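You operate a simulated robot arm through the tools that you are given. There is no shell and no other tool. Be economical: measure what you need, move in short steps, check, and stop when the job is done.

You run a simulated robot arm. Do the job below in one go: nothing can be reset, and whatever is moved stays where it is left.

JOB
Take the blue strap and leave it on top of the glass tray. Take the pink sachet and leave it in the drip bowl. Put the purple rolled scarf from the packing end of the island on the top of the dressing table and the teal rolled scarf on the lid of the blanket chest. Pull the airing rack open. Do these in any order. The airing rack goes toward x +1.0, y +0.0, z +0.0 (a direction in the base frame).

It is judged by the outcome, as a careful person would: the job done as asked, and still so three seconds after it is handed in. It fails if anything else is knocked over, pushed out of place, dropped, spilled or broken. A push-on lid holds only when it is set on centred and level and pressed home; a screw cap is set on level and turned clockwise until tight. Flat cloth is picked up by pressing the open fingertips on it (5 to 10 N) and closing them slowly along it; thin cloth reads only 2 to 8 mm in the jaws.

ROBOT AND FRAMES
A 6-joint arm with a two-finger parallel gripper on a trunk, on a base that drives. Base frame: it is fixed to the floor where the robot stands at the start and does not move with it; the origin is under the middle of the robot, x ahead of it, y to its left, z up. Readings come in m, rad, newtons and seconds.
With the tool pointing down near the work surface it reaches from about 0.3 to 0.7 m from the robot's upright axis, wherever it stands. Its first joint turns from -2.897 to 2.897 rad. Places, roughly: airing rack [1.4, -0.8, 0.6]; blue strap (3x8x2 cm) [0.5, -0.1, 0.8]; drip bowl (13x13x5 cm) [-1.1, 1.1, 0.8]; glass tray (12x25x3 cm) [-0.4, -2.5, 0.8]; lid of the blanket chest [-3, 2.6, 0.5]; pink sachet (6x4x7 cm) [0.4, -0.6, 0.8]; rolled scarf [-1.5, 0.75, 0.75]; top of the dressing table [-0.4, 3.5, 0.8]. Payload 4.1 kg.
The TCP is the grasp point between the finger pads, 0.023 m short of the fingertips. In the tool frame z runs along the fingers and y along their closing line. Largest opening 0.094 m; finger width 0.038, thickness 0.01; the body of the gripper, 0.054 by 0.096 m, starts 0.039 m behind the TCP.
Orientation is that of the tool frame in the base frame, as a unit quaternion [x, y, z, w]. With the fingers straight down and closing along the base's y, the tool's x points along the base's -x, its y along +y and its z along -z.

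CONTROLS
- The arm moves only by the tool arm_command. Its argument "rows" is a list of rows, each an object (a shift or turn left out is 0, a gripper value left out holds the last) with "slide": the shift along the tool's x, y, z in m, a list of three; "delta_rot": the turn, a rotation vector about the tool's x, y, z in rad, a list of three. In form: [{"slide": [dx, dy, dz], "delta_rot": [wx, wy, wz]}, ...]. A call has 1 to 12 rows; each row shifts and turns the commanded pose from where the row before left it, along the tool's axes as they then stand. "claw" is the closure, from 0 (fully open) to 1 (shut), set as the call begins (left out, the last holds). A row lasts 0.2 s, in which the tool goes at most 0.05 m and 0.15 rad; a call with a longer step from one row to the next is refused whole, and so is a gripper value outside its range. A pose out of reach is approached as far as the arm can. The call stops where the force on the tool passes 40 N (or 10 N more than at its start, if that is more) or the arm is blocked; 0.2 s more then pass. Each finger travels about 0.045 m/s and halts on what it meets, pressing with about 36 N; the grip force reading is that of the motor and also rises with nothing between the fingers. The clock runs only during rows and for 0.2 s after the last one: add rows that do not move to give the fingers time. The reply holds the time, the measured pose of the TCP, the force on the tool along the base axes, the opening and the grip force, in the units named above and with some noise, with the torque about the TCP (base axes, N m) and any sound that the robot's microphone picked up.
- Cameras (640 x 400 px; columns grow to the right, rows downward): "scene" is now at [0.01, 0.1143, 1.3977]; the picture's right is [-0.60, -0.80, 0.00], its down [-0.48, 0.36, -0.80] and it looks along [0.64, -0.48, -0.60] (base axes); focal length 282 px, centre (320, 200). "wrist" rides on the gripper at [0.086, 0.016, -0.075] in the tool frame; the picture's right is [-0.18, 0.98, 0.00], its down [-0.58, -0.11, -0.81] and it looks along [-0.79, -0.15, 0.59] (tool axes); focal length 243 px, centre (320, 200). There is no depth. A picture from a camera that has moved, and an enlarged one, comes with that camera's place and axes in the base frame and with its lens.
- capture(camera): a new picture of that camera. The clock stands still meanwhile.
- move_column(by): slides the trunk up (or, below 0, down) by that many m; the arm and the scene camera ride with it, the base frame stays. It gives what a move gives, with no picture.
- drive_base(legs): drives the robot by 1 to 6 legs, each [ahead, turn to the left] in m and rad, along the robot's own axes; the way and the turn of a leg run together, so that a leg with both is an arc; at most 1.5 m and 3.142 rad a leg. The arm and the cameras ride along, it lands a little off, and it stops where it bumps. It gives what a move gives.
- aim_head(pan, tilt): turns the head with the scene camera to pan (to the left, within 2.705 rad either way) and tilt (down, from -0.506 to 1.204), counted from straight ahead of the robot. It gives what a move gives.
- inspect(camera, box): a new picture of the part [left, top, right, bottom] of that camera's present view, enlarged. The clock stands still meanwhile.
- close_job(): hands the job in; it is judged then, once.

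Work in short steps. Places have to be worked out from the pictures, the camera data and where the tool is seen: move nearer, look again, correct. Check each grasp and each placing, and mend what went wrong. You have 165 turns and 120 pictures in all, those below and enlarged ones among them. Open the gripper and draw the arm clear of the work before you hand the job in, unless the task says otherwise; then end with one line.

The tools are called after "Request:" by a JSON object that holds its "method" and its "body". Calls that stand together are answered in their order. arm_command: Moves the arm, as the interface text tells. Its arguments: {"type":"object","properties":{"rows":{"type":"array"},"claw":{"type":"number"}},"required":["rows"]} The other tools are called the same way: move_column (by) slides the trunk up or down; drive_base (legs) drives the base; aim_head (pan, tilt) turns the head that bears the scene camera; capture (camera) takes a picture; inspect (camera, box) takes an enlarged picture of a part of a camera's view; close_job () hands the job in.

At the start:

```text
time_s: 0.0
tool_pos: [0.3146, -0.2979, 1.0716]
orientation: [0.0, 1.0, 0.0, 0.0]
ft_force: [-0.1, 0.5, -0.5]
wrist_torque: [0.0, 0.01, -0.01]
finger_gap: 0.094
grip_force: 0.0
trunk travel left (down, up): [-0.35, 0.24]
robot x, y, heading: [0.003, -0.001, 0.001]
head pan, tilt: [-0.642, 0.639]
```

scene: 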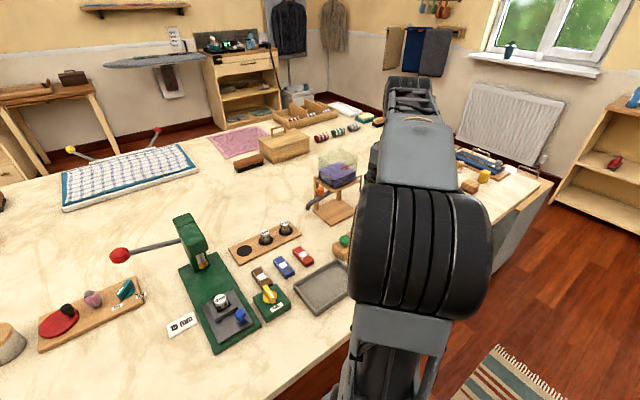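
wrist: 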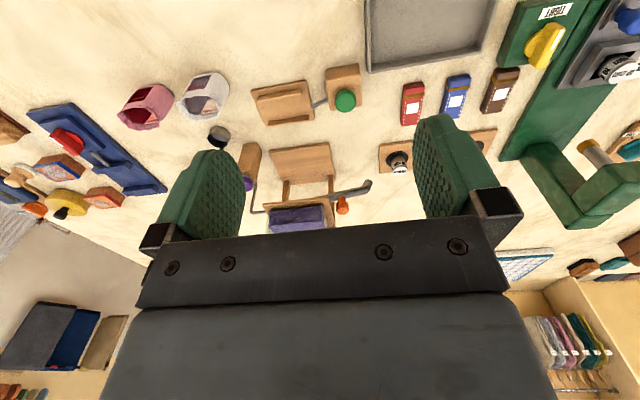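

I'll look closer at the strap and the sachet from the wrist camera.

Request:
{"method": "inspect", "body": {"camera": "wrist", "box": [360, 40, 560, 165]}}

Request:
{"method": "inspect", "body": {"camera": "wrist", "box": [80, 40, 280, 165]}}

```text
3.20 times, centred on (460, 102) of wrist
camera zoom: at [0.2283, -0.2812, 1.147], right [0.18, 0.98, 0.0], down [0.58, -0.11, 0.81], along [0.79, -0.15, -0.59], focal length 776 px, centre (-128, 512)
```

zoom: 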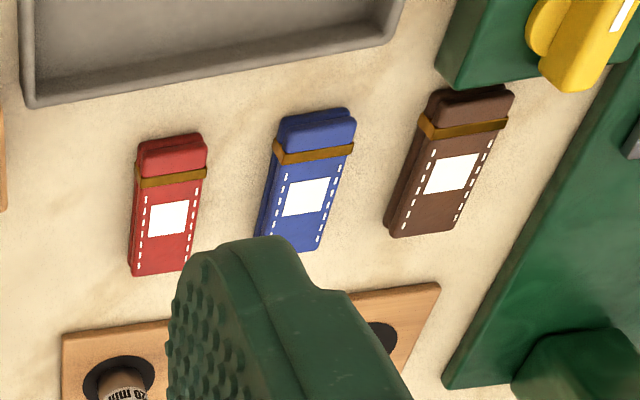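

```text
3.20 times, centred on (180, 102) of wrist
camera zoom: at [0.2283, -0.2812, 1.147], right [0.18, 0.98, 0.0], down [0.58, -0.11, 0.81], along [0.79, -0.15, -0.59], focal length 776 px, centre (768, 512)
```

zoom: 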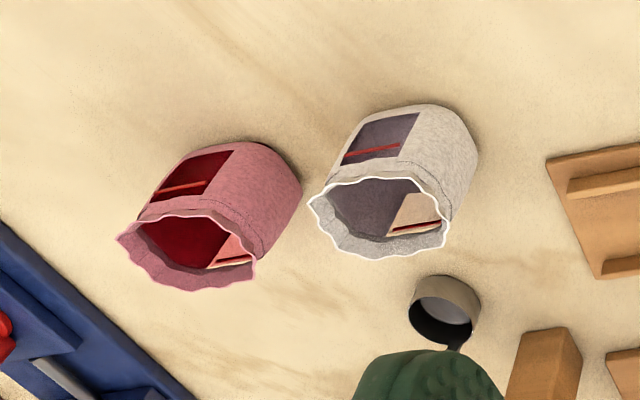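

The blue strap is centred near (0.472, -0.115), long axis along x; neighbours are 6.4 cm away. The sachets are open upright bags. Before moving I survey the room with the head.

Request:
{"method": "aim_head", "body": {"pan": -1.7, "tilt": 0.35}}

Request:
{"method": "capture", "body": {"camera": "scene"}}

Request:
{"method": "aim_head", "body": {"pan": -2.7, "tilt": 0.35}}

Request:
{"method": "capture", "body": {"camera": "scene"}}

Request:
{"method": "aim_head", "body": {"pan": 2.6, "tilt": 0.35}}

Request:
{"method": "capture", "body": {"camera": "scene"}}

Request:
{"method": "aim_head", "body": {"pan": 1.5, "tilt": 0.35}}

Request:
{"method": "capture", "body": {"camera": "scene"}}

Request:
{"method": "aim_head", "body": {"pan": 0.4, "tilt": 0.35}}

Request:
{"method": "capture", "body": {"camera": "scene"}}

```text
time_s: 1.3
tool_pos: [0.3149, -0.2968, 1.0711]
orientation: [0.0, 1.0, 0.0, 0.001]
ft_force: [-0.4, -0.4, 0.4]
wrist_torque: [0.02, 0.01, 0.01]
finger_gap: 0.0941
grip_force: 0.0
trunk travel left (down, up): [-0.35, 0.24]
robot x, y, heading: [-0.0036, -0.0028, 0.001]
head pan, tilt: [-1.7, 0.351]
```

```text
115 pictures are left
camera scene: at [-0.0718, 0.0741, 1.4239], right [-0.99, 0.13, 0.0], down [0.04, 0.34, -0.94], along [-0.12, -0.93, -0.34], focal length 282 px, centre (320, 200)
```

scene: 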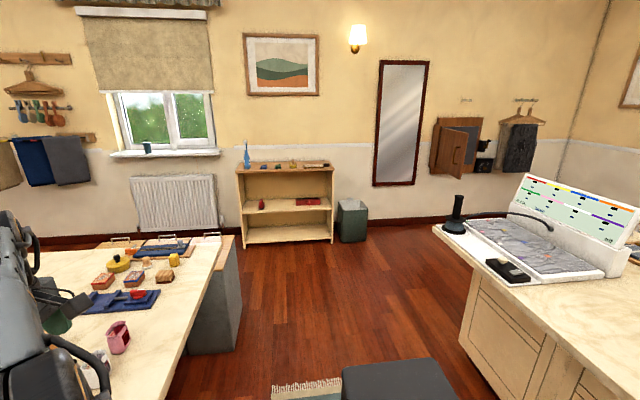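

```text
time_s: 2.6
tool_pos: [0.3153, -0.2979, 1.071]
orientation: [0.0, 1.0, 0.0, 0.0]
ft_force: [-0.3, 0.9, 0.5]
wrist_torque: [0.0, 0.0, -0.01]
finger_gap: 0.094
grip_force: 0.1
trunk travel left (down, up): [-0.35, 0.24]
robot x, y, heading: [0.0023, 0.0023, 0.002]
head pan, tilt: [-2.7, 0.351]
```

```text
114 pictures are left
camera scene: at [-0.144, 0.1266, 1.4239], right [-0.43, 0.9, 0.0], down [0.31, 0.15, -0.94], along [-0.85, -0.4, -0.34], focal length 282 px, centre (320, 200)
```

scene: 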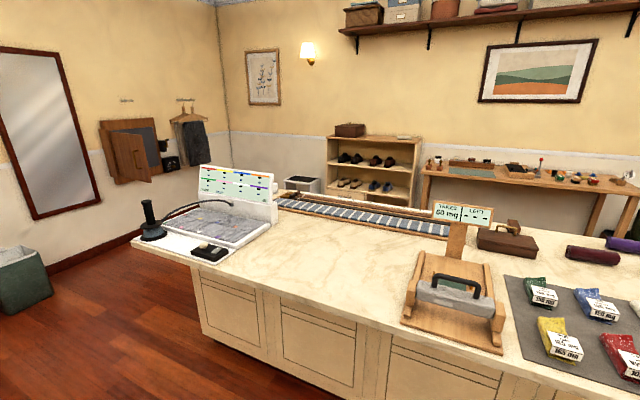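

```text
time_s: 6.7
tool_pos: [0.3153, -0.298, 1.0713]
orientation: [0.0, 1.0, -0.001, 0.0]
ft_force: [0.2, -0.3, -0.9]
wrist_torque: [0.01, 0.01, 0.01]
finger_gap: 0.0941
grip_force: 0.0
trunk travel left (down, up): [-0.35, 0.24]
robot x, y, heading: [0.002, 0.001, 0.002]
head pan, tilt: [2.601, 0.351]
```

```text
113 pictures are left
camera scene: at [-0.1396, 0.2145, 1.4239], right [0.52, 0.86, 0.0], down [0.29, -0.18, -0.94], along [-0.8, 0.48, -0.34], focal length 282 px, centre (320, 200)
```

scene: 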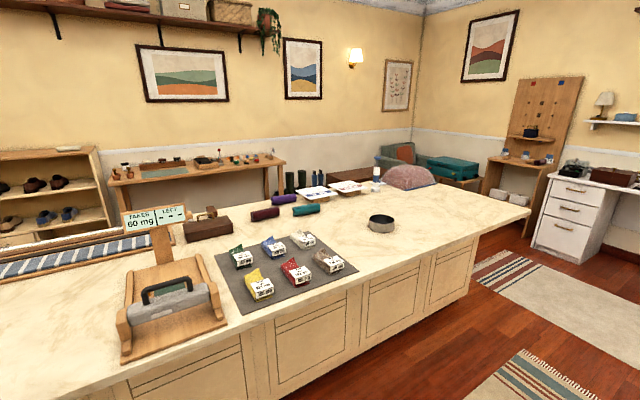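

```text
time_s: 8.0
tool_pos: [0.3148, -0.2972, 1.0729]
orientation: [-0.001, 1.0, 0.001, 0.0]
ft_force: [0.0, 0.1, 0.9]
wrist_torque: [-0.04, 0.0, 0.01]
finger_gap: 0.0942
grip_force: 0.1
trunk travel left (down, up): [-0.35, 0.24]
robot x, y, heading: [-0.0045, 0.0038, 0.004]
head pan, tilt: [1.499, 0.351]
```

```text
112 pictures are left
camera scene: at [-0.0532, 0.2594, 1.4239], right [1.0, -0.07, 0.0], down [-0.02, -0.34, -0.94], along [0.07, 0.94, -0.34], focal length 282 px, centre (320, 200)
```

scene: 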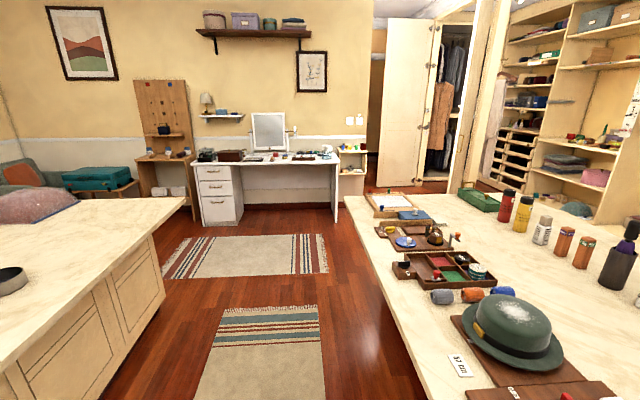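

```text
time_s: 9.4
tool_pos: [0.3144, -0.2983, 1.0725]
orientation: [0.0, 1.0, 0.0, 0.0]
ft_force: [0.0, 0.1, 0.6]
wrist_torque: [0.01, 0.03, -0.03]
finger_gap: 0.094
grip_force: 0.0
trunk travel left (down, up): [-0.35, 0.24]
robot x, y, heading: [-0.0024, 0.0009, 0.002]
head pan, tilt: [0.4, 0.351]
```

```text
111 pictures are left
camera scene: at [0.0259, 0.2028, 1.4239], right [0.39, -0.92, 0.0], down [-0.32, -0.13, -0.94], along [0.86, 0.37, -0.34], focal length 282 px, centre (320, 200)
```

scene: 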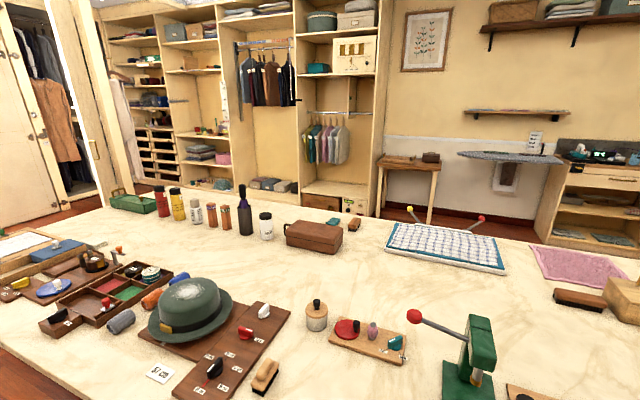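

Layout: front table ahead, packing island behind me, dressing table at +y, chest in the far corner, shelf with the tray at -y. First the strap: move above it at z≈0.95 with the jaws half open.

Request:
{"method": "arm_command", "body": {"claw": 0.45, "rows": [{"slide": [-0.0262, 0.0305, 0]}, {"slide": [-0.0262, 0.0305, 0]}, {"slide": [-0.0262, 0.0305, 0]}, {"slide": [-0.0262, 0.0305, 0]}, {"slide": [-0.0262, 0.0305, 0]}, {"slide": [-0.0262, 0.0305, 0]}, {"slide": [0, 0, 0.04]}, {"slide": [0, 0, 0.04]}, {"slide": [0, 0, 0.04]}, {}]}}

Request:
{"method": "capture", "body": {"camera": "wrist"}}

```text
time_s: 11.6
tool_pos: [0.4731, -0.1149, 0.9508]
orientation: [0.0, 1.0, 0.0, 0.0]
ft_force: [0.1, -0.6, 0.6]
wrist_torque: [0.01, 0.04, -0.01]
finger_gap: 0.0516
grip_force: 0.0
trunk travel left (down, up): [-0.35, 0.24]
robot x, y, heading: [0.0003, -0.0026, -0.001]
head pan, tilt: [0.4, 0.351]
```

```text
110 pictures are left
camera wrist: at [0.3866, -0.0992, 1.0257], right [0.18, 0.98, 0.0], down [0.58, -0.11, 0.81], along [0.79, -0.15, -0.59], focal length 243 px, centre (320, 200)
```

wrist: 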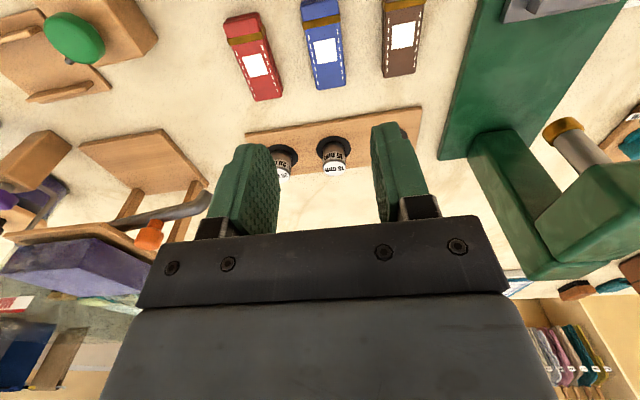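

Strap computed at (0.473, -0.112), well aligned. Lower to z≈0.807 and close.

Request:
{"method": "arm_command", "body": {"rows": [{"slide": [0, 0.002, 0.04]}, {"slide": [0, 0, 0.04]}, {"slide": [0, 0, 0.035]}, {"slide": [0, 0, 0.018]}, {"slide": [0, 0, 0.01]}, {}]}}

Request:
{"method": "arm_command", "body": {"claw": 0.9, "rows": [{}, {}, {}, {}, {}]}}

```text
time_s: 13.0
tool_pos: [0.4721, -0.112, 0.8081]
orientation: [0.0, 1.0, 0.0, 0.0]
ft_force: [0.9, 0.0, -0.1]
wrist_torque: [-0.01, 0.05, 0.0]
finger_gap: 0.0518
grip_force: 0.0
trunk travel left (down, up): [-0.35, 0.24]
robot x, y, heading: [-0.0006, 0.0046, -0.001]
head pan, tilt: [0.4, 0.351]
```

```text
time_s: 14.2
tool_pos: [0.4724, -0.1131, 0.807]
orientation: [0.0, 1.0, -0.001, 0.0]
ft_force: [-1.2, 0.2, -0.2]
wrist_torque: [0.03, -0.04, -0.02]
finger_gap: 0.0287
grip_force: 35.8
trunk travel left (down, up): [-0.35, 0.24]
robot x, y, heading: [-0.0034, -0.0033, -0.003]
head pan, tilt: [0.4, 0.351]
```

Gripped (28.7 mm). Lift up and tuck, and look at the floor on the right for the dark box seen there.

Request:
{"method": "arm_command", "body": {"rows": [{"slide": [0, 0, -0.045]}, {"slide": [0, 0, -0.045]}, {"slide": [0, 0, -0.045]}, {"slide": [0, 0, -0.045]}, {"slide": [0, 0, -0.045]}, {"slide": [0, 0, -0.045]}, {"slide": [0.03, -0.02, 0]}, {"slide": [0.03, -0.02, 0]}, {"slide": [0.03, -0.02, 0]}, {"slide": [0.03, -0.02, 0]}, {"slide": [0.02, -0.02, 0]}, {}]}}

Request:
{"method": "aim_head", "body": {"pan": -1.8, "tilt": 0.9}}

Request:
{"method": "capture", "body": {"camera": "scene"}}

```text
time_s: 16.8
tool_pos: [0.3334, -0.2143, 1.0785]
orientation: [0.001, 1.0, 0.0, 0.0]
ft_force: [0.5, 0.2, 0.5]
wrist_torque: [-0.02, 0.01, 0.01]
finger_gap: 0.0286
grip_force: 36.1
trunk travel left (down, up): [-0.35, 0.24]
robot x, y, heading: [-0.0022, -0.0014, -0.001]
head pan, tilt: [0.4, 0.351]
```

```text
time_s: 18.8
tool_pos: [0.3334, -0.2146, 1.0799]
orientation: [0.0, 1.0, 0.0, 0.0]
ft_force: [0.4, 0.3, -0.2]
wrist_torque: [0.0, -0.01, 0.0]
finger_gap: 0.0284
grip_force: 35.8
trunk travel left (down, up): [-0.35, 0.24]
robot x, y, heading: [-0.0031, -0.0022, 0.0]
head pan, tilt: [-1.799, 0.901]
```

```text
109 pictures are left
camera scene: at [-0.0769, 0.0929, 1.3763], right [-0.97, 0.23, 0.0], down [0.18, 0.76, -0.62], along [-0.14, -0.61, -0.78], focal length 282 px, centre (320, 200)
```

scene: 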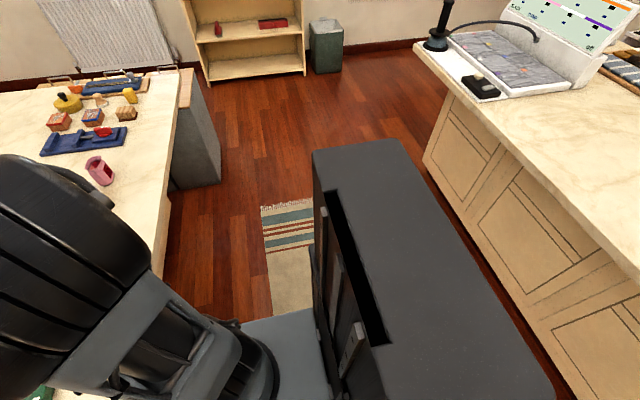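

The dark box is the robot's own trunk. The aisle runs x -0.85…0.21. Back off, turn right to face -y, and drive part way to the shelf.

Request:
{"method": "drive_base", "body": {"legs": [[-0.25, 0], [0, -1.5708], [1.4, 0]]}}

Request:
{"method": "aim_head", "body": {"pan": 0, "tilt": 0.5}}

Request:
{"method": "capture", "body": {"camera": "scene"}}

```text
time_s: 30.9
tool_pos: [-0.3197, -1.7399, 1.0802]
orientation: [0.669, 0.743, 0.001, 0.0]
ft_force: [-1.0, 0.6, -0.3]
wrist_torque: [0.03, 0.0, -0.04]
finger_gap: 0.0285
grip_force: 35.8
trunk travel left (down, up): [-0.35, 0.24]
robot x, y, heading: [-0.1421, -1.3865, -1.465]
head pan, tilt: [-1.799, 0.901]
```

```text
time_s: 32.7
tool_pos: [-0.3201, -1.7398, 1.0786]
orientation: [0.67, 0.743, -0.001, 0.0]
ft_force: [-0.1, 0.0, -0.1]
wrist_torque: [0.02, -0.01, -0.03]
finger_gap: 0.0286
grip_force: 36.0
trunk travel left (down, up): [-0.35, 0.24]
robot x, y, heading: [-0.1394, -1.3851, -1.468]
head pan, tilt: [0.0, 0.499]
```

```text
108 pictures are left
camera scene: at [0.027, -1.3996, 1.4102], right [-0.99, -0.1, 0.0], down [-0.05, 0.48, -0.88], along [0.09, -0.87, -0.48], focal length 282 px, centre (320, 200)
```

scene: 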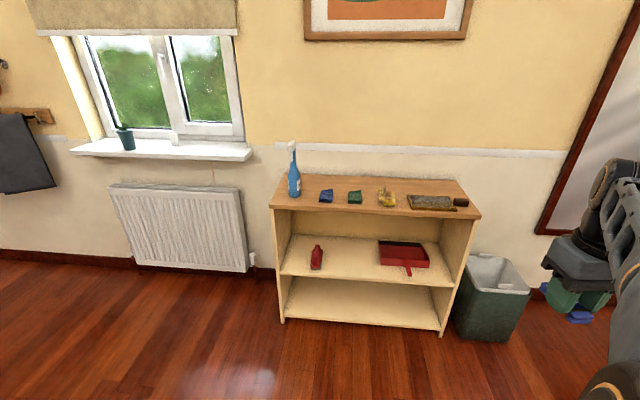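

Request:
{"method": "inspect", "body": {"camera": "scene", "box": [265, 140, 485, 278]}}

```text
2.90 times, centred on (375, 209) of scene
camera zoom: at [0.027, -1.3996, 1.4102], right [-0.99, -0.1, 0.0], down [-0.05, 0.48, -0.88], along [0.09, -0.87, -0.48], focal length 819 px, centre (161, 174)
```

zoom: 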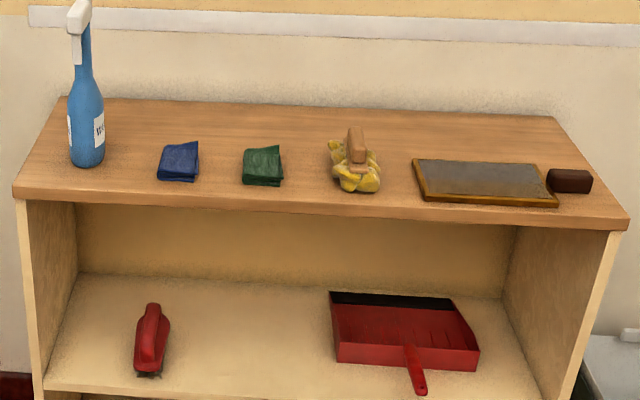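

The tray (flat framed plate with a dark handle block at its right) is around (-0.33, -2.51). Drive nearer.

Request:
{"method": "drive_base", "body": {"legs": [[0, -0.25], [0.53, 0], [0, 0.147]]}}

Request:
{"method": "aim_head", "body": {"pan": 0, "tilt": 0.8}}

Request:
{"method": "capture", "body": {"camera": "scene"}}

```text
time_s: 37.3
tool_pos: [-0.4384, -2.2512, 1.0787]
orientation: [0.71, 0.704, 0.0, 0.0]
ft_force: [0.3, -0.2, 0.4]
wrist_torque: [-0.04, -0.03, -0.02]
finger_gap: 0.0288
grip_force: 36.1
trunk travel left (down, up): [-0.35, 0.24]
robot x, y, heading: [-0.2214, -1.9207, -1.577]
head pan, tilt: [0.0, 0.499]
```

```text
time_s: 38.1
tool_pos: [-0.4388, -2.2517, 1.0808]
orientation: [0.709, 0.705, 0.0, 0.001]
ft_force: [0.1, 0.1, 0.1]
wrist_torque: [0.03, -0.03, 0.02]
finger_gap: 0.0285
grip_force: 36.0
trunk travel left (down, up): [-0.35, 0.24]
robot x, y, heading: [-0.2202, -1.9168, -1.573]
head pan, tilt: [0.0, 0.799]
```

```text
106 pictures are left
camera scene: at [-0.0546, -1.9412, 1.3843], right [-1.0, 0.01, 0.0], down [0.0, 0.72, -0.7], along [0.0, -0.7, -0.72], focal length 282 px, centre (320, 200)
```

scene: 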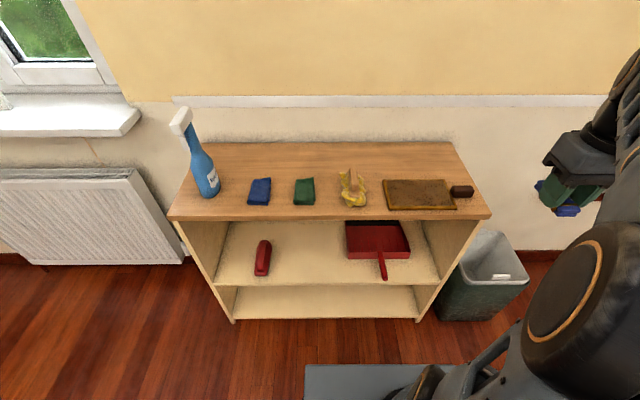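

Tray plate centre ≈ (-0.335, -2.53). Move the tool partway above it and look with the wrist camera.

Request:
{"method": "arm_command", "body": {"rows": [{"slide": [-0.03, 0.021, 0]}, {"slide": [-0.03, 0.021, 0]}, {"slide": [-0.03, 0.021, 0]}, {"slide": [-0.03, 0.021, 0]}, {"slide": [-0.02, 0.02, 0.02]}, {"slide": [0, 0, 0.03]}, {}]}}

Request:
{"method": "capture", "body": {"camera": "wrist"}}

```text
time_s: 39.7
tool_pos: [-0.3359, -2.3909, 1.0272]
orientation: [0.71, 0.705, 0.0, 0.0]
ft_force: [0.4, 0.8, -0.6]
wrist_torque: [-0.02, -0.03, -0.01]
finger_gap: 0.0288
grip_force: 36.1
trunk travel left (down, up): [-0.35, 0.24]
robot x, y, heading: [-0.2198, -1.9202, -1.578]
head pan, tilt: [0.0, 0.799]
```

```text
105 pictures are left
camera wrist: at [-0.3201, -2.3035, 1.1023], right [0.98, -0.19, 0.0], down [-0.11, -0.58, 0.81], along [-0.15, -0.79, -0.59], focal length 243 px, centre (320, 200)
```

wrist: 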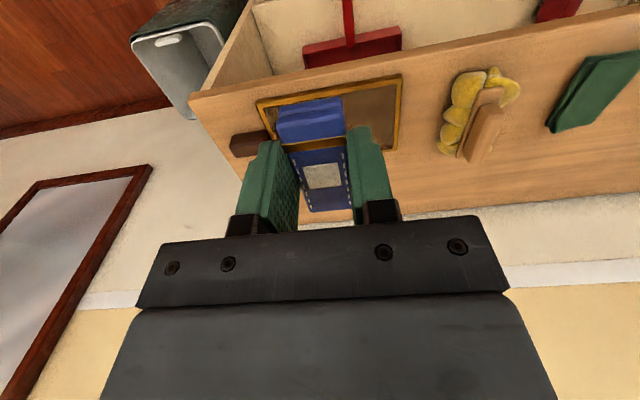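

Tray centre refined to (-0.343, -2.53). Rotate the tool 90° so the strap lies along the tray's long side.

Request:
{"method": "arm_command", "body": {"rows": [{"delta_rot": [0, 0, 0.143]}, {"delta_rot": [0, 0, 0.143]}, {"delta_rot": [0, 0, 0.143]}, {"delta_rot": [0, 0, 0.143]}, {"delta_rot": [0, 0, 0.143]}, {"delta_rot": [0, 0, 0.143]}, {"delta_rot": [0, 0, 0.143]}, {"delta_rot": [0, 0, 0.143]}, {"delta_rot": [0, 0, 0.143]}, {"delta_rot": [0, 0, 0.143]}, {"delta_rot": [0, 0, 0.141]}, {}]}}

```text
time_s: 42.3
tool_pos: [-0.3337, -2.3917, 1.0285]
orientation: [1.0, -0.003, 0.0, 0.0]
ft_force: [-0.1, 0.6, 0.0]
wrist_torque: [0.0, -0.01, -0.01]
finger_gap: 0.0287
grip_force: 36.4
trunk travel left (down, up): [-0.35, 0.24]
robot x, y, heading: [-0.2205, -1.9169, -1.579]
head pan, tilt: [0.0, 0.799]
```

Move over the tray centre and down to z≈0.90, then look.

Request:
{"method": "arm_command", "body": {"rows": [{"slide": [-0.003, 0.046, 0]}, {"slide": [-0.003, 0.046, 0]}, {"slide": [-0.003, 0.046, 0]}, {"slide": [0, 0, 0.045]}, {"slide": [0, 0, 0.045]}, {"slide": [0, 0, 0.038]}, {}]}}

Request:
{"method": "capture", "body": {"camera": "wrist"}}

Request:
{"method": "inspect", "body": {"camera": "scene", "box": [340, 120, 500, 220]}}

```text
time_s: 43.9
tool_pos: [-0.3462, -2.5321, 0.9049]
orientation: [1.0, -0.004, 0.001, 0.0]
ft_force: [-0.5, 0.4, -0.2]
wrist_torque: [-0.01, 0.02, 0.01]
finger_gap: 0.0287
grip_force: 35.6
trunk travel left (down, up): [-0.35, 0.24]
robot x, y, heading: [-0.2196, -1.9177, -1.578]
head pan, tilt: [0.0, 0.799]
```

```text
104 pictures are left
camera wrist: at [-0.2604, -2.5479, 0.98], right [-0.19, -0.98, 0.0], down [-0.58, 0.11, 0.81], along [-0.79, 0.15, -0.59], focal length 243 px, centre (320, 200)
```

wrist: 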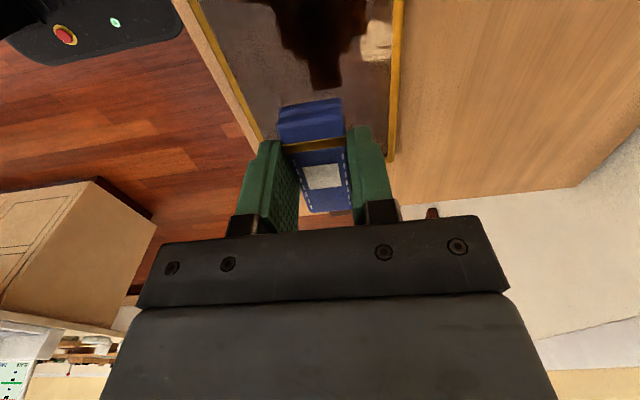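

```text
4.00 times, centred on (420, 170) of scene
camera zoom: at [-0.0547, -1.9415, 1.3843], right [-1.0, 0.01, 0.0], down [0.0, 0.72, -0.7], along [0.0, -0.7, -0.72], focal length 1130 px, centre (-80, 320)
```

zoom: 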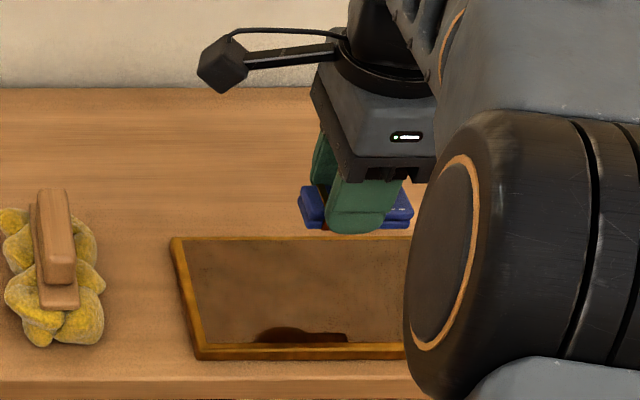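

Centred on the tray. Lower gently until contact.

Request:
{"method": "arm_command", "body": {"rows": [{"slide": [0, 0, 0.03]}, {"slide": [0, 0, 0.02]}, {"slide": [0, 0, 0.008]}, {"slide": [0, 0, 0.005]}, {"slide": [0, 0, 0.005]}, {}]}}

Request:
{"method": "inspect", "body": {"camera": "scene", "box": [340, 120, 500, 220]}}

```text
time_s: 45.3
tool_pos: [-0.3453, -2.5301, 0.839]
orientation: [1.0, -0.002, -0.001, 0.006]
ft_force: [-0.8, -3.3, 34.1]
wrist_torque: [0.05, 0.01, 0.03]
finger_gap: 0.0287
grip_force: 36.1
trunk travel left (down, up): [-0.35, 0.24]
robot x, y, heading: [-0.2207, -1.9213, -1.578]
head pan, tilt: [0.0, 0.799]
```

```text
4.00 times, centred on (420, 170) of scene
camera zoom: at [-0.0541, -1.9386, 1.3847], right [-1.0, 0.01, 0.0], down [0.0, 0.72, -0.7], along [0.0, -0.7, -0.72], focal length 1130 px, centre (-80, 320)
```

zoom: 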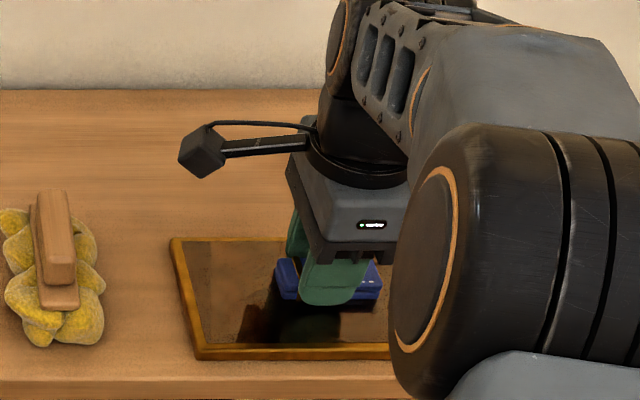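

Contact (34 N) at the tray. Ease up slightly and open.

Request:
{"method": "arm_command", "body": {"rows": [{"slide": [0, 0, -0.002]}, {}]}}

Request:
{"method": "arm_command", "body": {"claw": 0.4, "rows": [{}, {}, {}, {}]}}

Request:
{"method": "arm_command", "body": {"rows": [{"slide": [0, 0, -0.03]}, {"slide": [0, 0, -0.04]}, {"slide": [0, 0, -0.045]}, {"slide": [0, 0, -0.045]}, {"slide": [0, -0.03, -0.03]}, {"slide": [0, -0.04, 0]}, {"slide": [0, -0.04, 0]}, {"slide": [0, -0.04, 0]}, {}]}}

Request:
{"method": "capture", "body": {"camera": "scene"}}

```text
time_s: 45.9
tool_pos: [-0.3465, -2.5299, 0.8387]
orientation: [1.0, -0.003, -0.002, 0.004]
ft_force: [-2.8, -6.8, 30.0]
wrist_torque: [-0.17, 0.15, 0.03]
finger_gap: 0.0289
grip_force: 36.1
trunk travel left (down, up): [-0.35, 0.24]
robot x, y, heading: [-0.2211, -1.9185, -1.578]
head pan, tilt: [0.0, 0.799]
```

```text
time_s: 46.9
tool_pos: [-0.3444, -2.5307, 0.8355]
orientation: [1.0, -0.003, 0.0, -0.001]
ft_force: [0.3, 3.7, 5.2]
wrist_torque: [-0.1, 0.07, -0.01]
finger_gap: 0.055
grip_force: 0.1
trunk travel left (down, up): [-0.35, 0.24]
robot x, y, heading: [-0.2221, -1.918, -1.572]
head pan, tilt: [0.0, 0.799]
```

```text
time_s: 48.9
tool_pos: [-0.3449, -2.3791, 1.0274]
orientation: [1.0, -0.002, 0.0, 0.0]
ft_force: [-1.0, 0.1, 0.2]
wrist_torque: [0.01, -0.02, 0.0]
finger_gap: 0.0565
grip_force: 0.1
trunk travel left (down, up): [-0.35, 0.24]
robot x, y, heading: [-0.2216, -1.9212, -1.579]
head pan, tilt: [0.0, 0.799]
```

```text
101 pictures are left
camera scene: at [-0.0546, -1.9409, 1.3842], right [-1.0, 0.01, 0.0], down [0.0, 0.72, -0.7], along [0.0, -0.7, -0.72], focal length 282 px, centre (320, 200)
```

scene: 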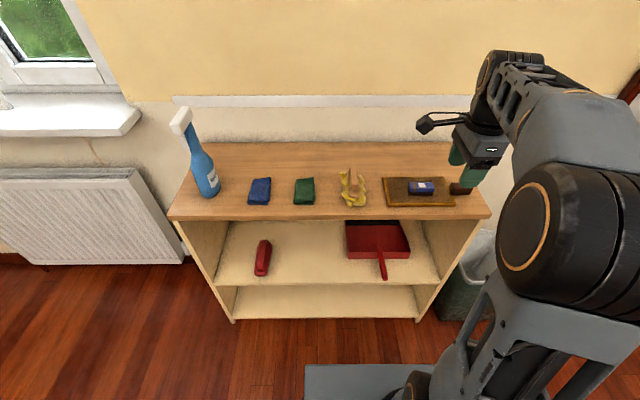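

Strap lies on the tray. Restore tool yaw, then back off and look toward the table's end for the airing rack.

Request:
{"method": "arm_command", "body": {"rows": [{"delta_rot": [0, 0, -0.143], "slide": [0, -0.015, 0]}, {"delta_rot": [0, 0, -0.143]}, {"delta_rot": [0, 0, -0.143]}, {"delta_rot": [0, 0, -0.143]}, {"delta_rot": [0, 0, -0.143]}, {"delta_rot": [0, 0, -0.143]}, {"delta_rot": [0, 0, -0.143]}, {"delta_rot": [0, 0, -0.143]}, {"delta_rot": [0, 0, -0.143]}, {"delta_rot": [0, 0, -0.143]}, {"delta_rot": [0, 0, -0.141]}, {"slide": [0.04, 0, 0]}]}}

Request:
{"method": "drive_base", "body": {"legs": [[-0.1, 0], [0, 1.57]]}}

Request:
{"method": "aim_head", "body": {"pan": 0.5, "tilt": 0.4}}

Request:
{"method": "capture", "body": {"camera": "scene"}}

```text
time_s: 51.5
tool_pos: [-0.343, -2.3271, 1.0254]
orientation: [0.709, 0.705, 0.0, 0.0]
ft_force: [-0.5, -0.1, -1.0]
wrist_torque: [0.02, 0.0, -0.01]
finger_gap: 0.0564
grip_force: 0.1
trunk travel left (down, up): [-0.35, 0.24]
robot x, y, heading: [-0.2204, -1.9181, -1.579]
head pan, tilt: [0.0, 0.799]
```

```text
time_s: 56.5
tool_pos: [0.1885, -1.9377, 1.0263]
orientation: [-0.001, 1.0, 0.0, 0.0]
ft_force: [-0.6, 0.0, 0.9]
wrist_torque: [0.01, 0.01, 0.01]
finger_gap: 0.0563
grip_force: 0.1
trunk travel left (down, up): [-0.35, 0.24]
robot x, y, heading: [-0.2205, -1.8245, -0.001]
head pan, tilt: [0.0, 0.799]
```

```text
time_s: 57.4
tool_pos: [0.1885, -1.9377, 1.0266]
orientation: [-0.001, 1.0, 0.001, 0.0]
ft_force: [1.2, -0.2, 0.2]
wrist_torque: [-0.03, 0.0, 0.04]
finger_gap: 0.0566
grip_force: 0.1
trunk travel left (down, up): [-0.35, 0.24]
robot x, y, heading: [-0.2212, -1.8179, 0.001]
head pan, tilt: [0.499, 0.4]
```

```text
100 pictures are left
camera scene: at [-0.1995, -1.6092, 1.4193], right [0.48, -0.88, 0.0], down [-0.34, -0.19, -0.92], along [0.81, 0.44, -0.39], focal length 282 px, centre (320, 200)
```

scene: 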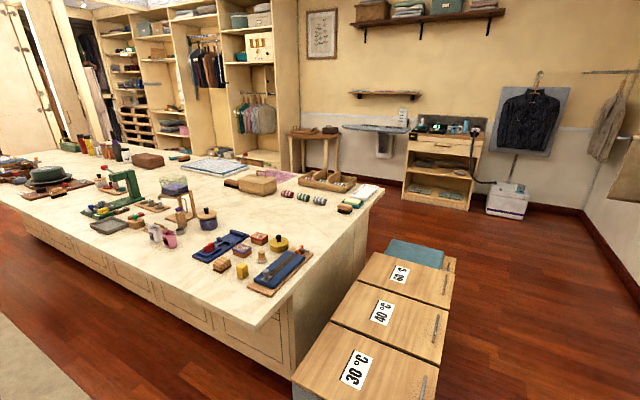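

The rack must be on the table's far (+x) side. Drive around the bins: along y≈-2.1 to x≈2.2, then look back.

Request:
{"method": "drive_base", "body": {"legs": [[0, -0.3], [0.9, 0], [0, 0.3], [1.5, 0], [0, 1.57], [0.6, 0]]}}

Request:
{"method": "aim_head", "body": {"pan": 0.8, "tilt": 0.5}}

Request:
{"method": "capture", "body": {"camera": "scene"}}

```text
time_s: 78.2
tool_pos: [2.2963, -1.0373, 1.0252]
orientation: [0.713, -0.702, 0.0, 0.0]
ft_force: [-0.6, 0.5, 0.3]
wrist_torque: [0.01, 0.02, 0.02]
finger_gap: 0.0564
grip_force: 0.1
trunk travel left (down, up): [-0.35, 0.24]
robot x, y, heading: [2.1853, -1.4449, 1.591]
head pan, tilt: [0.499, 0.4]
```

```text
time_s: 79.0
tool_pos: [2.2944, -1.0359, 1.0254]
orientation: [0.713, -0.702, -0.001, 0.0]
ft_force: [-0.3, -0.4, 0.0]
wrist_torque: [0.02, 0.01, -0.04]
finger_gap: 0.0563
grip_force: 0.1
trunk travel left (down, up): [-0.35, 0.24]
robot x, y, heading: [2.1799, -1.448, 1.582]
head pan, tilt: [0.799, 0.499]
```

```text
99 pictures are left
camera scene: at [1.9512, -1.4463, 1.4102], right [0.69, 0.73, 0.0], down [0.35, -0.33, -0.88], along [-0.64, 0.6, -0.48], focal length 282 px, centre (320, 200)
```

scene: 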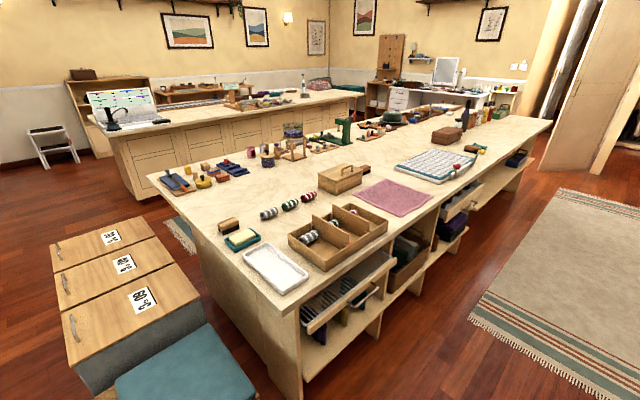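

Request:
{"method": "inspect", "body": {"camera": "scene", "box": [260, 160, 500, 400]}}

```text
1.67 times, centred on (380, 280) of scene
camera zoom: at [1.9512, -1.4463, 1.4102], right [0.69, 0.73, 0.0], down [0.35, -0.33, -0.88], along [-0.64, 0.6, -0.48], focal length 471 px, centre (220, 67)
```

zoom: 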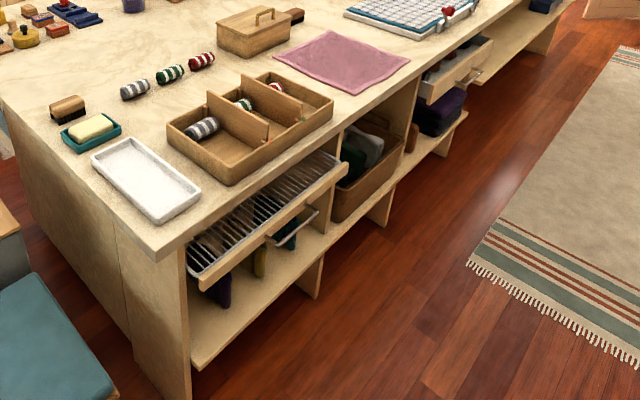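

The airing rack is the slatted pull-out under the worktop with a bar handle near (1.51, -0.80, 0.58). Position the robot in front of it, facing -x.

Request:
{"method": "drive_base", "body": {"legs": [[0.63, 0], [0, 1.56]]}}

Request:
{"method": "aim_head", "body": {"pan": 0.2, "tilt": 0.9}}

Request:
{"method": "capture", "body": {"camera": "scene"}}

```text
time_s: 86.2
tool_pos: [1.7672, -0.6979, 1.0261]
orientation: [1.0, -0.01, 0.0, 0.001]
ft_force: [0.7, 0.7, 0.0]
wrist_torque: [-0.02, 0.0, 0.04]
finger_gap: 0.0566
grip_force: 0.0
trunk travel left (down, up): [-0.35, 0.24]
robot x, y, heading: [2.1721, -0.8245, 3.122]
head pan, tilt: [0.799, 0.499]
```

```text
time_s: 87.2
tool_pos: [1.7675, -0.699, 1.0247]
orientation: [1.0, -0.009, 0.0, -0.001]
ft_force: [-0.5, 0.7, 0.7]
wrist_torque: [0.0, 0.01, 0.02]
finger_gap: 0.0564
grip_force: 0.1
trunk travel left (down, up): [-0.35, 0.24]
robot x, y, heading: [2.1724, -0.825, 3.121]
head pan, tilt: [0.201, 0.901]
```

```text
97 pictures are left
camera scene: at [2.1562, -1.0066, 1.3764], right [-0.18, 0.98, 0.0], down [0.77, 0.14, -0.62], along [-0.61, -0.11, -0.78], focal length 282 px, centre (320, 200)
```

scene: 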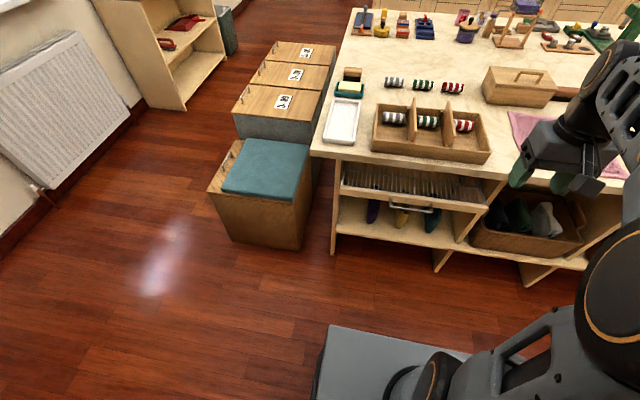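

Request:
{"method": "inspect", "body": {"camera": "scene", "box": [320, 140, 500, 252]}}

```text
3.56 times, centred on (410, 196) of scene
camera zoom: at [2.1562, -1.0066, 1.3764], right [-0.18, 0.98, 0.0], down [0.77, 0.14, -0.62], along [-0.61, -0.11, -0.78], focal length 1004 px, centre (0, 214)
```

zoom: 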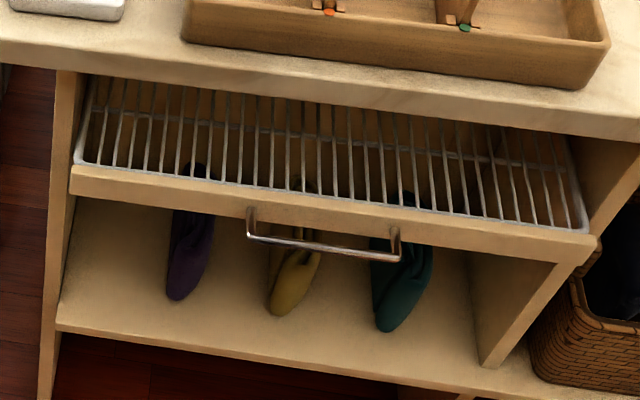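

The bar is at about (1.51, -0.80, 0.57), running along y. I'll back up 0.1 m, then pitch the tool horizontal (pointing -x) and roll it so that the fingers close vertically.

Request:
{"method": "drive_base", "body": {"legs": [[-0.1, 0.02]]}}

Request:
{"method": "arm_command", "body": {"claw": 0.3, "rows": [{"slide": [-0.035, 0.02, 0]}, {"slide": [-0.035, 0.02, 0]}, {"slide": [-0.035, 0.02, 0]}, {"slide": [-0.035, 0.02, 0]}, {"slide": [-0.03, 0.02, 0]}, {"delta_rot": [0, -0.15, 0]}, {"delta_rot": [0, -0.15, 0]}, {"delta_rot": [0, -0.15, 0]}, {"delta_rot": [0, -0.15, 0]}, {"delta_rot": [0, -0.15, 0]}, {}]}}

```text
time_s: 88.4
tool_pos: [1.8664, -0.7079, 1.0271]
orientation: [1.0, 0.002, 0.0, 0.0]
ft_force: [0.1, 0.7, 0.7]
wrist_torque: [-0.01, -0.01, 0.01]
finger_gap: 0.0564
grip_force: 0.1
trunk travel left (down, up): [-0.35, 0.24]
robot x, y, heading: [2.2731, -0.8266, -3.145]
head pan, tilt: [0.201, 0.901]
```

```text
time_s: 90.8
tool_pos: [1.6954, -0.8086, 1.0257]
orientation: [0.93, 0.001, -0.367, 0.0]
ft_force: [0.7, 0.2, 0.4]
wrist_torque: [-0.01, 0.01, 0.08]
finger_gap: 0.0658
grip_force: 0.0
trunk travel left (down, up): [-0.35, 0.24]
robot x, y, heading: [2.2729, -0.8284, -3.139]
head pan, tilt: [0.201, 0.901]
```

Pitching right. Finish the pitch and roll, two calls.

Request:
{"method": "arm_command", "body": {"rows": [{"delta_rot": [0, -0.14, 0]}, {"delta_rot": [0, -0.14, 0]}, {"delta_rot": [0, -0.14, 0]}, {"delta_rot": [0, -0.14, 0]}, {"delta_rot": [0, -0.14, 0]}, {"delta_rot": [0, -0.12, 0]}, {"delta_rot": [0, 0, 0.143]}, {"delta_rot": [0, 0, 0.143]}, {"delta_rot": [0, 0, 0.143]}, {"delta_rot": [0, 0, 0.143]}, {}]}}

Request:
{"method": "arm_command", "body": {"rows": [{"delta_rot": [0, 0, 0.143]}, {"delta_rot": [0, 0, 0.143]}, {"delta_rot": [0, 0, 0.143]}, {"delta_rot": [0, 0, 0.143]}, {"delta_rot": [0, 0, 0.143]}, {"delta_rot": [0, 0, 0.143]}, {"delta_rot": [0, 0, 0.141]}, {}]}}

Request:
{"method": "move_column", "body": {"by": -0.34}}

Request:
{"method": "capture", "body": {"camera": "wrist"}}

```text
time_s: 93.2
tool_pos: [1.6961, -0.8081, 1.0261]
orientation: [0.678, -0.2, -0.678, 0.2]
ft_force: [1.1, -0.4, -0.1]
wrist_torque: [0.0, -0.01, -0.02]
finger_gap: 0.0659
grip_force: 0.0
out of reach, approached as far as the arm can: row 3
trunk travel left (down, up): [-0.35, 0.24]
robot x, y, heading: [2.2751, -0.827, -3.142]
head pan, tilt: [0.201, 0.901]
```

```text
time_s: 95.0
tool_pos: [1.6958, -0.8085, 1.0252]
orientation: [0.5, -0.5, -0.499, 0.501]
ft_force: [-0.1, 0.0, 0.1]
wrist_torque: [-0.03, 0.01, 0.0]
finger_gap: 0.0657
grip_force: 0.0
trunk travel left (down, up): [-0.35, 0.24]
robot x, y, heading: [2.2745, -0.8234, -3.141]
head pan, tilt: [0.201, 0.901]
```

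```text
time_s: 98.3
tool_pos: [1.6955, -0.8074, 0.686]
orientation: [-0.501, 0.501, 0.499, -0.5]
ft_force: [0.7, 0.1, 0.0]
wrist_torque: [0.05, 0.02, 0.0]
finger_gap: 0.0657
grip_force: 0.1
trunk travel left (down, up): [-0.01, 0.58]
robot x, y, heading: [2.274, -0.8283, -3.141]
head pan, tilt: [0.201, 0.901]
```

```text
95 pictures are left
camera wrist: at [1.7704, -0.8942, 0.7023], right [0.0, 0.18, 0.98], down [0.81, 0.58, -0.11], along [-0.59, 0.79, -0.15], focal length 243 px, centre (320, 200)
```

wrist: 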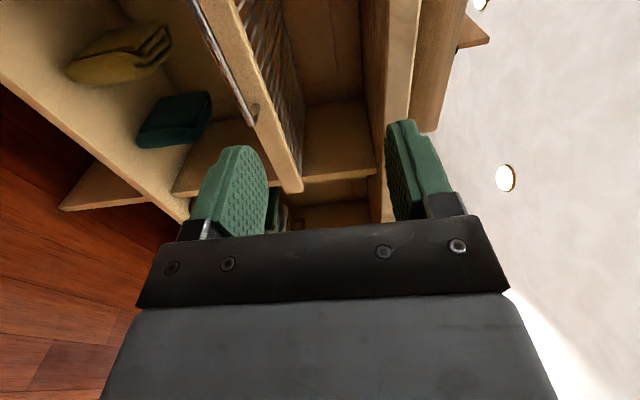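

Bar appears at z≈0.578. Lower the tool to that height, come forward to x≈1.60, and look.

Request:
{"method": "arm_command", "body": {"rows": [{"slide": [-0.005, -0.036, 0]}, {"slide": [-0.005, -0.036, 0]}, {"slide": [0, -0.036, 0]}, {"slide": [0, 0, 0.04]}, {"slide": [0, 0, 0.04]}, {}]}}

Request:
{"method": "capture", "body": {"camera": "wrist"}}

Request:
{"method": "capture", "body": {"camera": "scene"}}

```text
time_s: 99.7
tool_pos: [1.6182, -0.7985, 0.5789]
orientation: [-0.5, 0.501, 0.5, -0.499]
ft_force: [0.3, -0.3, -0.2]
wrist_torque: [-0.02, 0.02, -0.01]
finger_gap: 0.0659
grip_force: 0.1
trunk travel left (down, up): [-0.01, 0.58]
robot x, y, heading: [2.2734, -0.827, -3.143]
head pan, tilt: [0.201, 0.901]
```

```text
94 pictures are left
camera wrist: at [1.6919, -0.8847, 0.5957], right [0.0, 0.18, 0.98], down [0.81, 0.58, -0.11], along [-0.59, 0.79, -0.15], focal length 243 px, centre (320, 200)
```

wrist: 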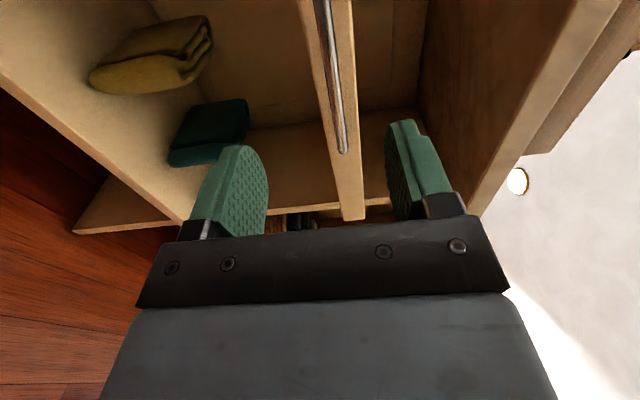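

```text
93 pictures are left
camera scene: at [2.2609, -1.0079, 1.0363], right [-0.2, 0.98, 0.0], down [0.77, 0.16, -0.62], along [-0.61, -0.12, -0.78], focal length 282 px, centre (320, 200)
```

scene: 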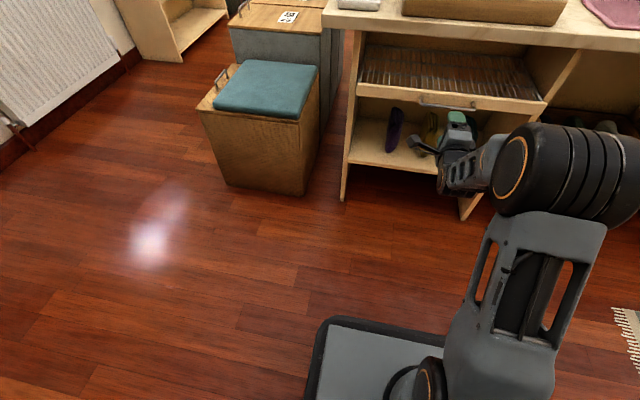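

Bar resolved at z≈0.588, x≈1.515. Raise 9 mm, advance to it.

Request:
{"method": "arm_command", "body": {"rows": [{"slide": [0, 0.009, 0.02]}, {"slide": [0, 0, 0.03]}, {"slide": [0, 0, 0.03]}, {"slide": [0, 0, 0.018]}, {}]}}

Request:
{"method": "capture", "body": {"camera": "wrist"}}

```text
time_s: 100.9
tool_pos: [1.5158, -0.7957, 0.5887]
orientation: [0.501, -0.5, -0.499, 0.5]
ft_force: [0.6, 0.0, -0.8]
wrist_torque: [0.04, 0.01, 0.0]
finger_gap: 0.0657
grip_force: 0.0
trunk travel left (down, up): [-0.01, 0.58]
robot x, y, heading: [2.2758, -0.8259, -3.137]
head pan, tilt: [0.201, 0.901]
```

```text
92 pictures are left
camera wrist: at [1.5896, -0.882, 0.6052], right [0.0, 0.18, 0.98], down [0.81, 0.58, -0.11], along [-0.59, 0.79, -0.15], focal length 243 px, centre (320, 200)
```

wrist: 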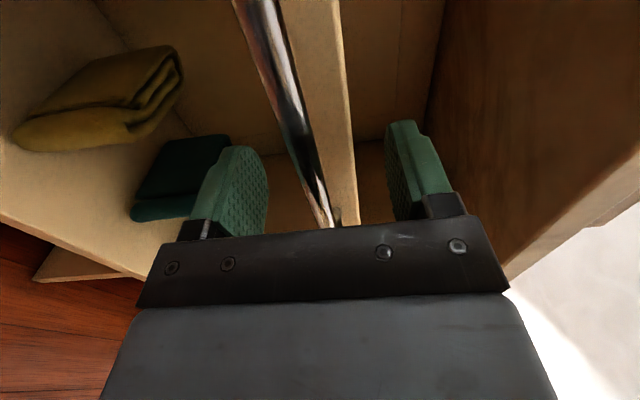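

The bar is between the fingers. Close.

Request:
{"method": "arm_command", "body": {"claw": 1.0, "rows": [{}, {}, {}, {}, {}, {}]}}

```text
time_s: 102.3
tool_pos: [1.5157, -0.7962, 0.5876]
orientation: [0.5, -0.499, -0.5, 0.5]
ft_force: [1.4, -0.3, -2.7]
wrist_torque: [-0.1, 0.02, -0.04]
finger_gap: 0.0096
grip_force: 44.9
trunk travel left (down, up): [-0.01, 0.58]
robot x, y, heading: [2.2721, -0.8261, -3.141]
head pan, tilt: [0.201, 0.901]
```

Bar gripped (≈10 mm). Pull toward +x.

Request:
{"method": "arm_command", "body": {"rows": [{"slide": [0, 0, -0.02]}, {"slide": [0, 0, -0.025]}, {"slide": [0, 0, -0.025]}, {"slide": [0, 0, -0.025]}, {"slide": [0, 0, -0.025]}, {"slide": [0, 0, -0.025]}, {"slide": [0, 0, -0.025]}, {}]}}

Request:
{"method": "capture", "body": {"camera": "scene"}}

```text
time_s: 104.1
tool_pos: [1.6887, -0.7953, 0.5869]
orientation: [-0.498, 0.501, 0.501, -0.5]
ft_force: [0.8, 24.3, 5.5]
wrist_torque: [0.31, -0.02, 0.78]
finger_gap: 0.0098
grip_force: 44.7
trunk travel left (down, up): [-0.01, 0.58]
robot x, y, heading: [2.2755, -0.8282, 3.135]
head pan, tilt: [0.201, 0.901]
```

```text
91 pictures are left
camera scene: at [2.2608, -1.0066, 1.0366], right [-0.2, 0.98, 0.0], down [0.77, 0.15, -0.62], along [-0.61, -0.12, -0.78], focal length 282 px, centre (320, 200)
```

scene: 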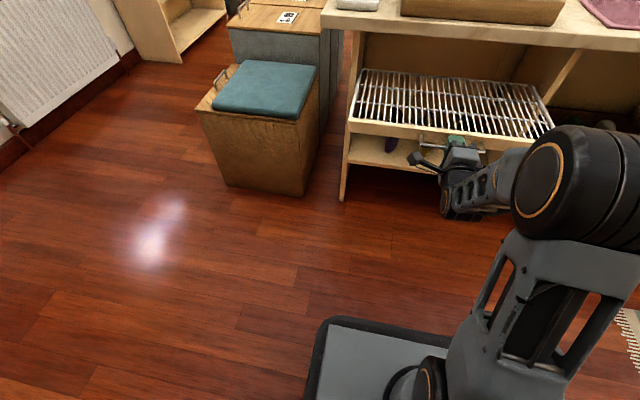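

It's sliding; 17 cm so far. Continue the pull until it resists.

Request:
{"method": "arm_command", "body": {"rows": [{"slide": [0, 0, -0.02]}, {"slide": [0, 0, -0.02]}, {"slide": [0, 0, -0.02]}, {"slide": [0, 0, -0.02]}, {"slide": [0, 0, -0.02]}, {}]}}

```text
time_s: 105.5
tool_pos: [1.7836, -0.7974, 0.588]
orientation: [0.502, -0.499, -0.499, 0.5]
ft_force: [1.2, 12.6, 4.4]
wrist_torque: [-0.01, -0.05, -1.1]
finger_gap: 0.0099
grip_force: 45.4
out of reach, approached as far as the arm can: row 5
trunk travel left (down, up): [-0.01, 0.58]
robot x, y, heading: [2.2747, -0.8257, -3.141]
head pan, tilt: [0.201, 0.901]
```

27 cm open, arm limit reached. Back the base a little to see if more travel remains.

Request:
{"method": "drive_base", "body": {"legs": [[-0.04, 0]]}}

Request:
{"method": "capture", "body": {"camera": "scene"}}

```text
time_s: 106.3
tool_pos: [1.7933, -0.7981, 0.5876]
orientation: [0.502, -0.5, -0.497, 0.5]
ft_force: [0.1, 1.5, -3.9]
wrist_torque: [-0.14, -0.01, 0.2]
finger_gap: 0.0097
grip_force: 44.9
trunk travel left (down, up): [-0.01, 0.58]
robot x, y, heading: [2.2848, -0.8257, 3.142]
head pan, tilt: [0.201, 0.901]
stopped in leg 1: the force on the tool passed its limit (the readings are from after the stop); the commanded pose is now the measured one
```

```text
90 pictures are left
camera scene: at [2.272, -1.0074, 1.0365], right [-0.2, 0.98, 0.0], down [0.77, 0.16, -0.62], along [-0.61, -0.12, -0.78], focal length 282 px, centre (320, 200)
```

scene: 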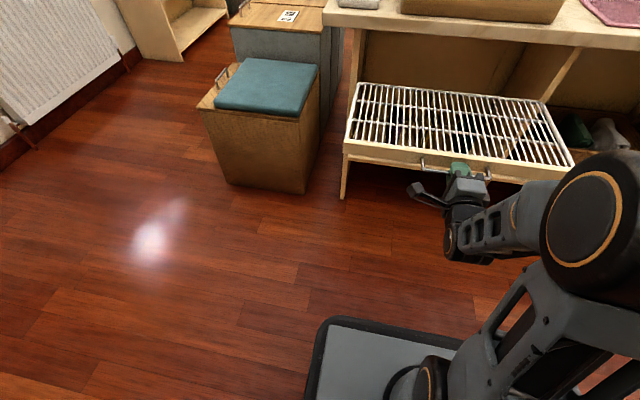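

The stop is reached; the rack is fully open (28 cm). Release and back away.

Request:
{"method": "arm_command", "body": {"claw": 0.3, "rows": [{}, {}, {}, {}, {}]}}

Request:
{"method": "drive_base", "body": {"legs": [[-0.3, 0]]}}

Request:
{"method": "capture", "body": {"camera": "scene"}}

```text
time_s: 107.5
tool_pos: [1.7921, -0.7977, 0.5892]
orientation: [0.503, -0.499, -0.497, 0.501]
ft_force: [1.4, -0.4, -0.1]
wrist_torque: [-0.01, -0.02, 0.0]
finger_gap: 0.0658
grip_force: 0.1
trunk travel left (down, up): [-0.01, 0.58]
robot x, y, heading: [2.2856, -0.8254, -3.145]
head pan, tilt: [0.201, 0.901]
```

```text
time_s: 109.5
tool_pos: [2.0923, -0.797, 0.5887]
orientation: [0.503, -0.498, -0.497, 0.501]
ft_force: [-0.3, -0.2, 0.1]
wrist_torque: [0.0, 0.01, 0.0]
finger_gap: 0.0657
grip_force: 0.1
trunk travel left (down, up): [-0.01, 0.58]
robot x, y, heading: [2.5882, -0.8281, -3.144]
head pan, tilt: [0.201, 0.901]
```

```text
89 pictures are left
camera scene: at [2.5731, -1.0072, 1.0363], right [-0.2, 0.98, 0.0], down [0.77, 0.16, -0.62], along [-0.61, -0.12, -0.78], focal length 282 px, centre (320, 200)
```

scene: 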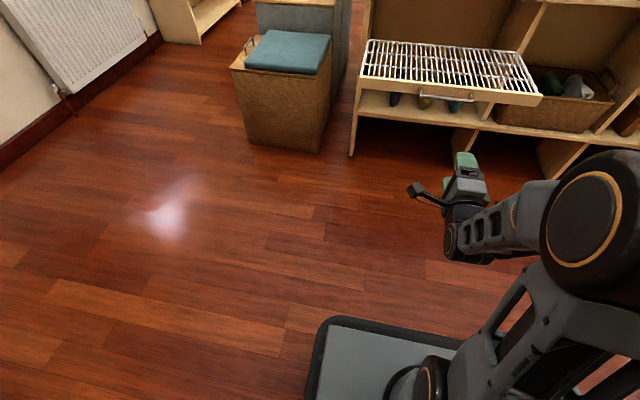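

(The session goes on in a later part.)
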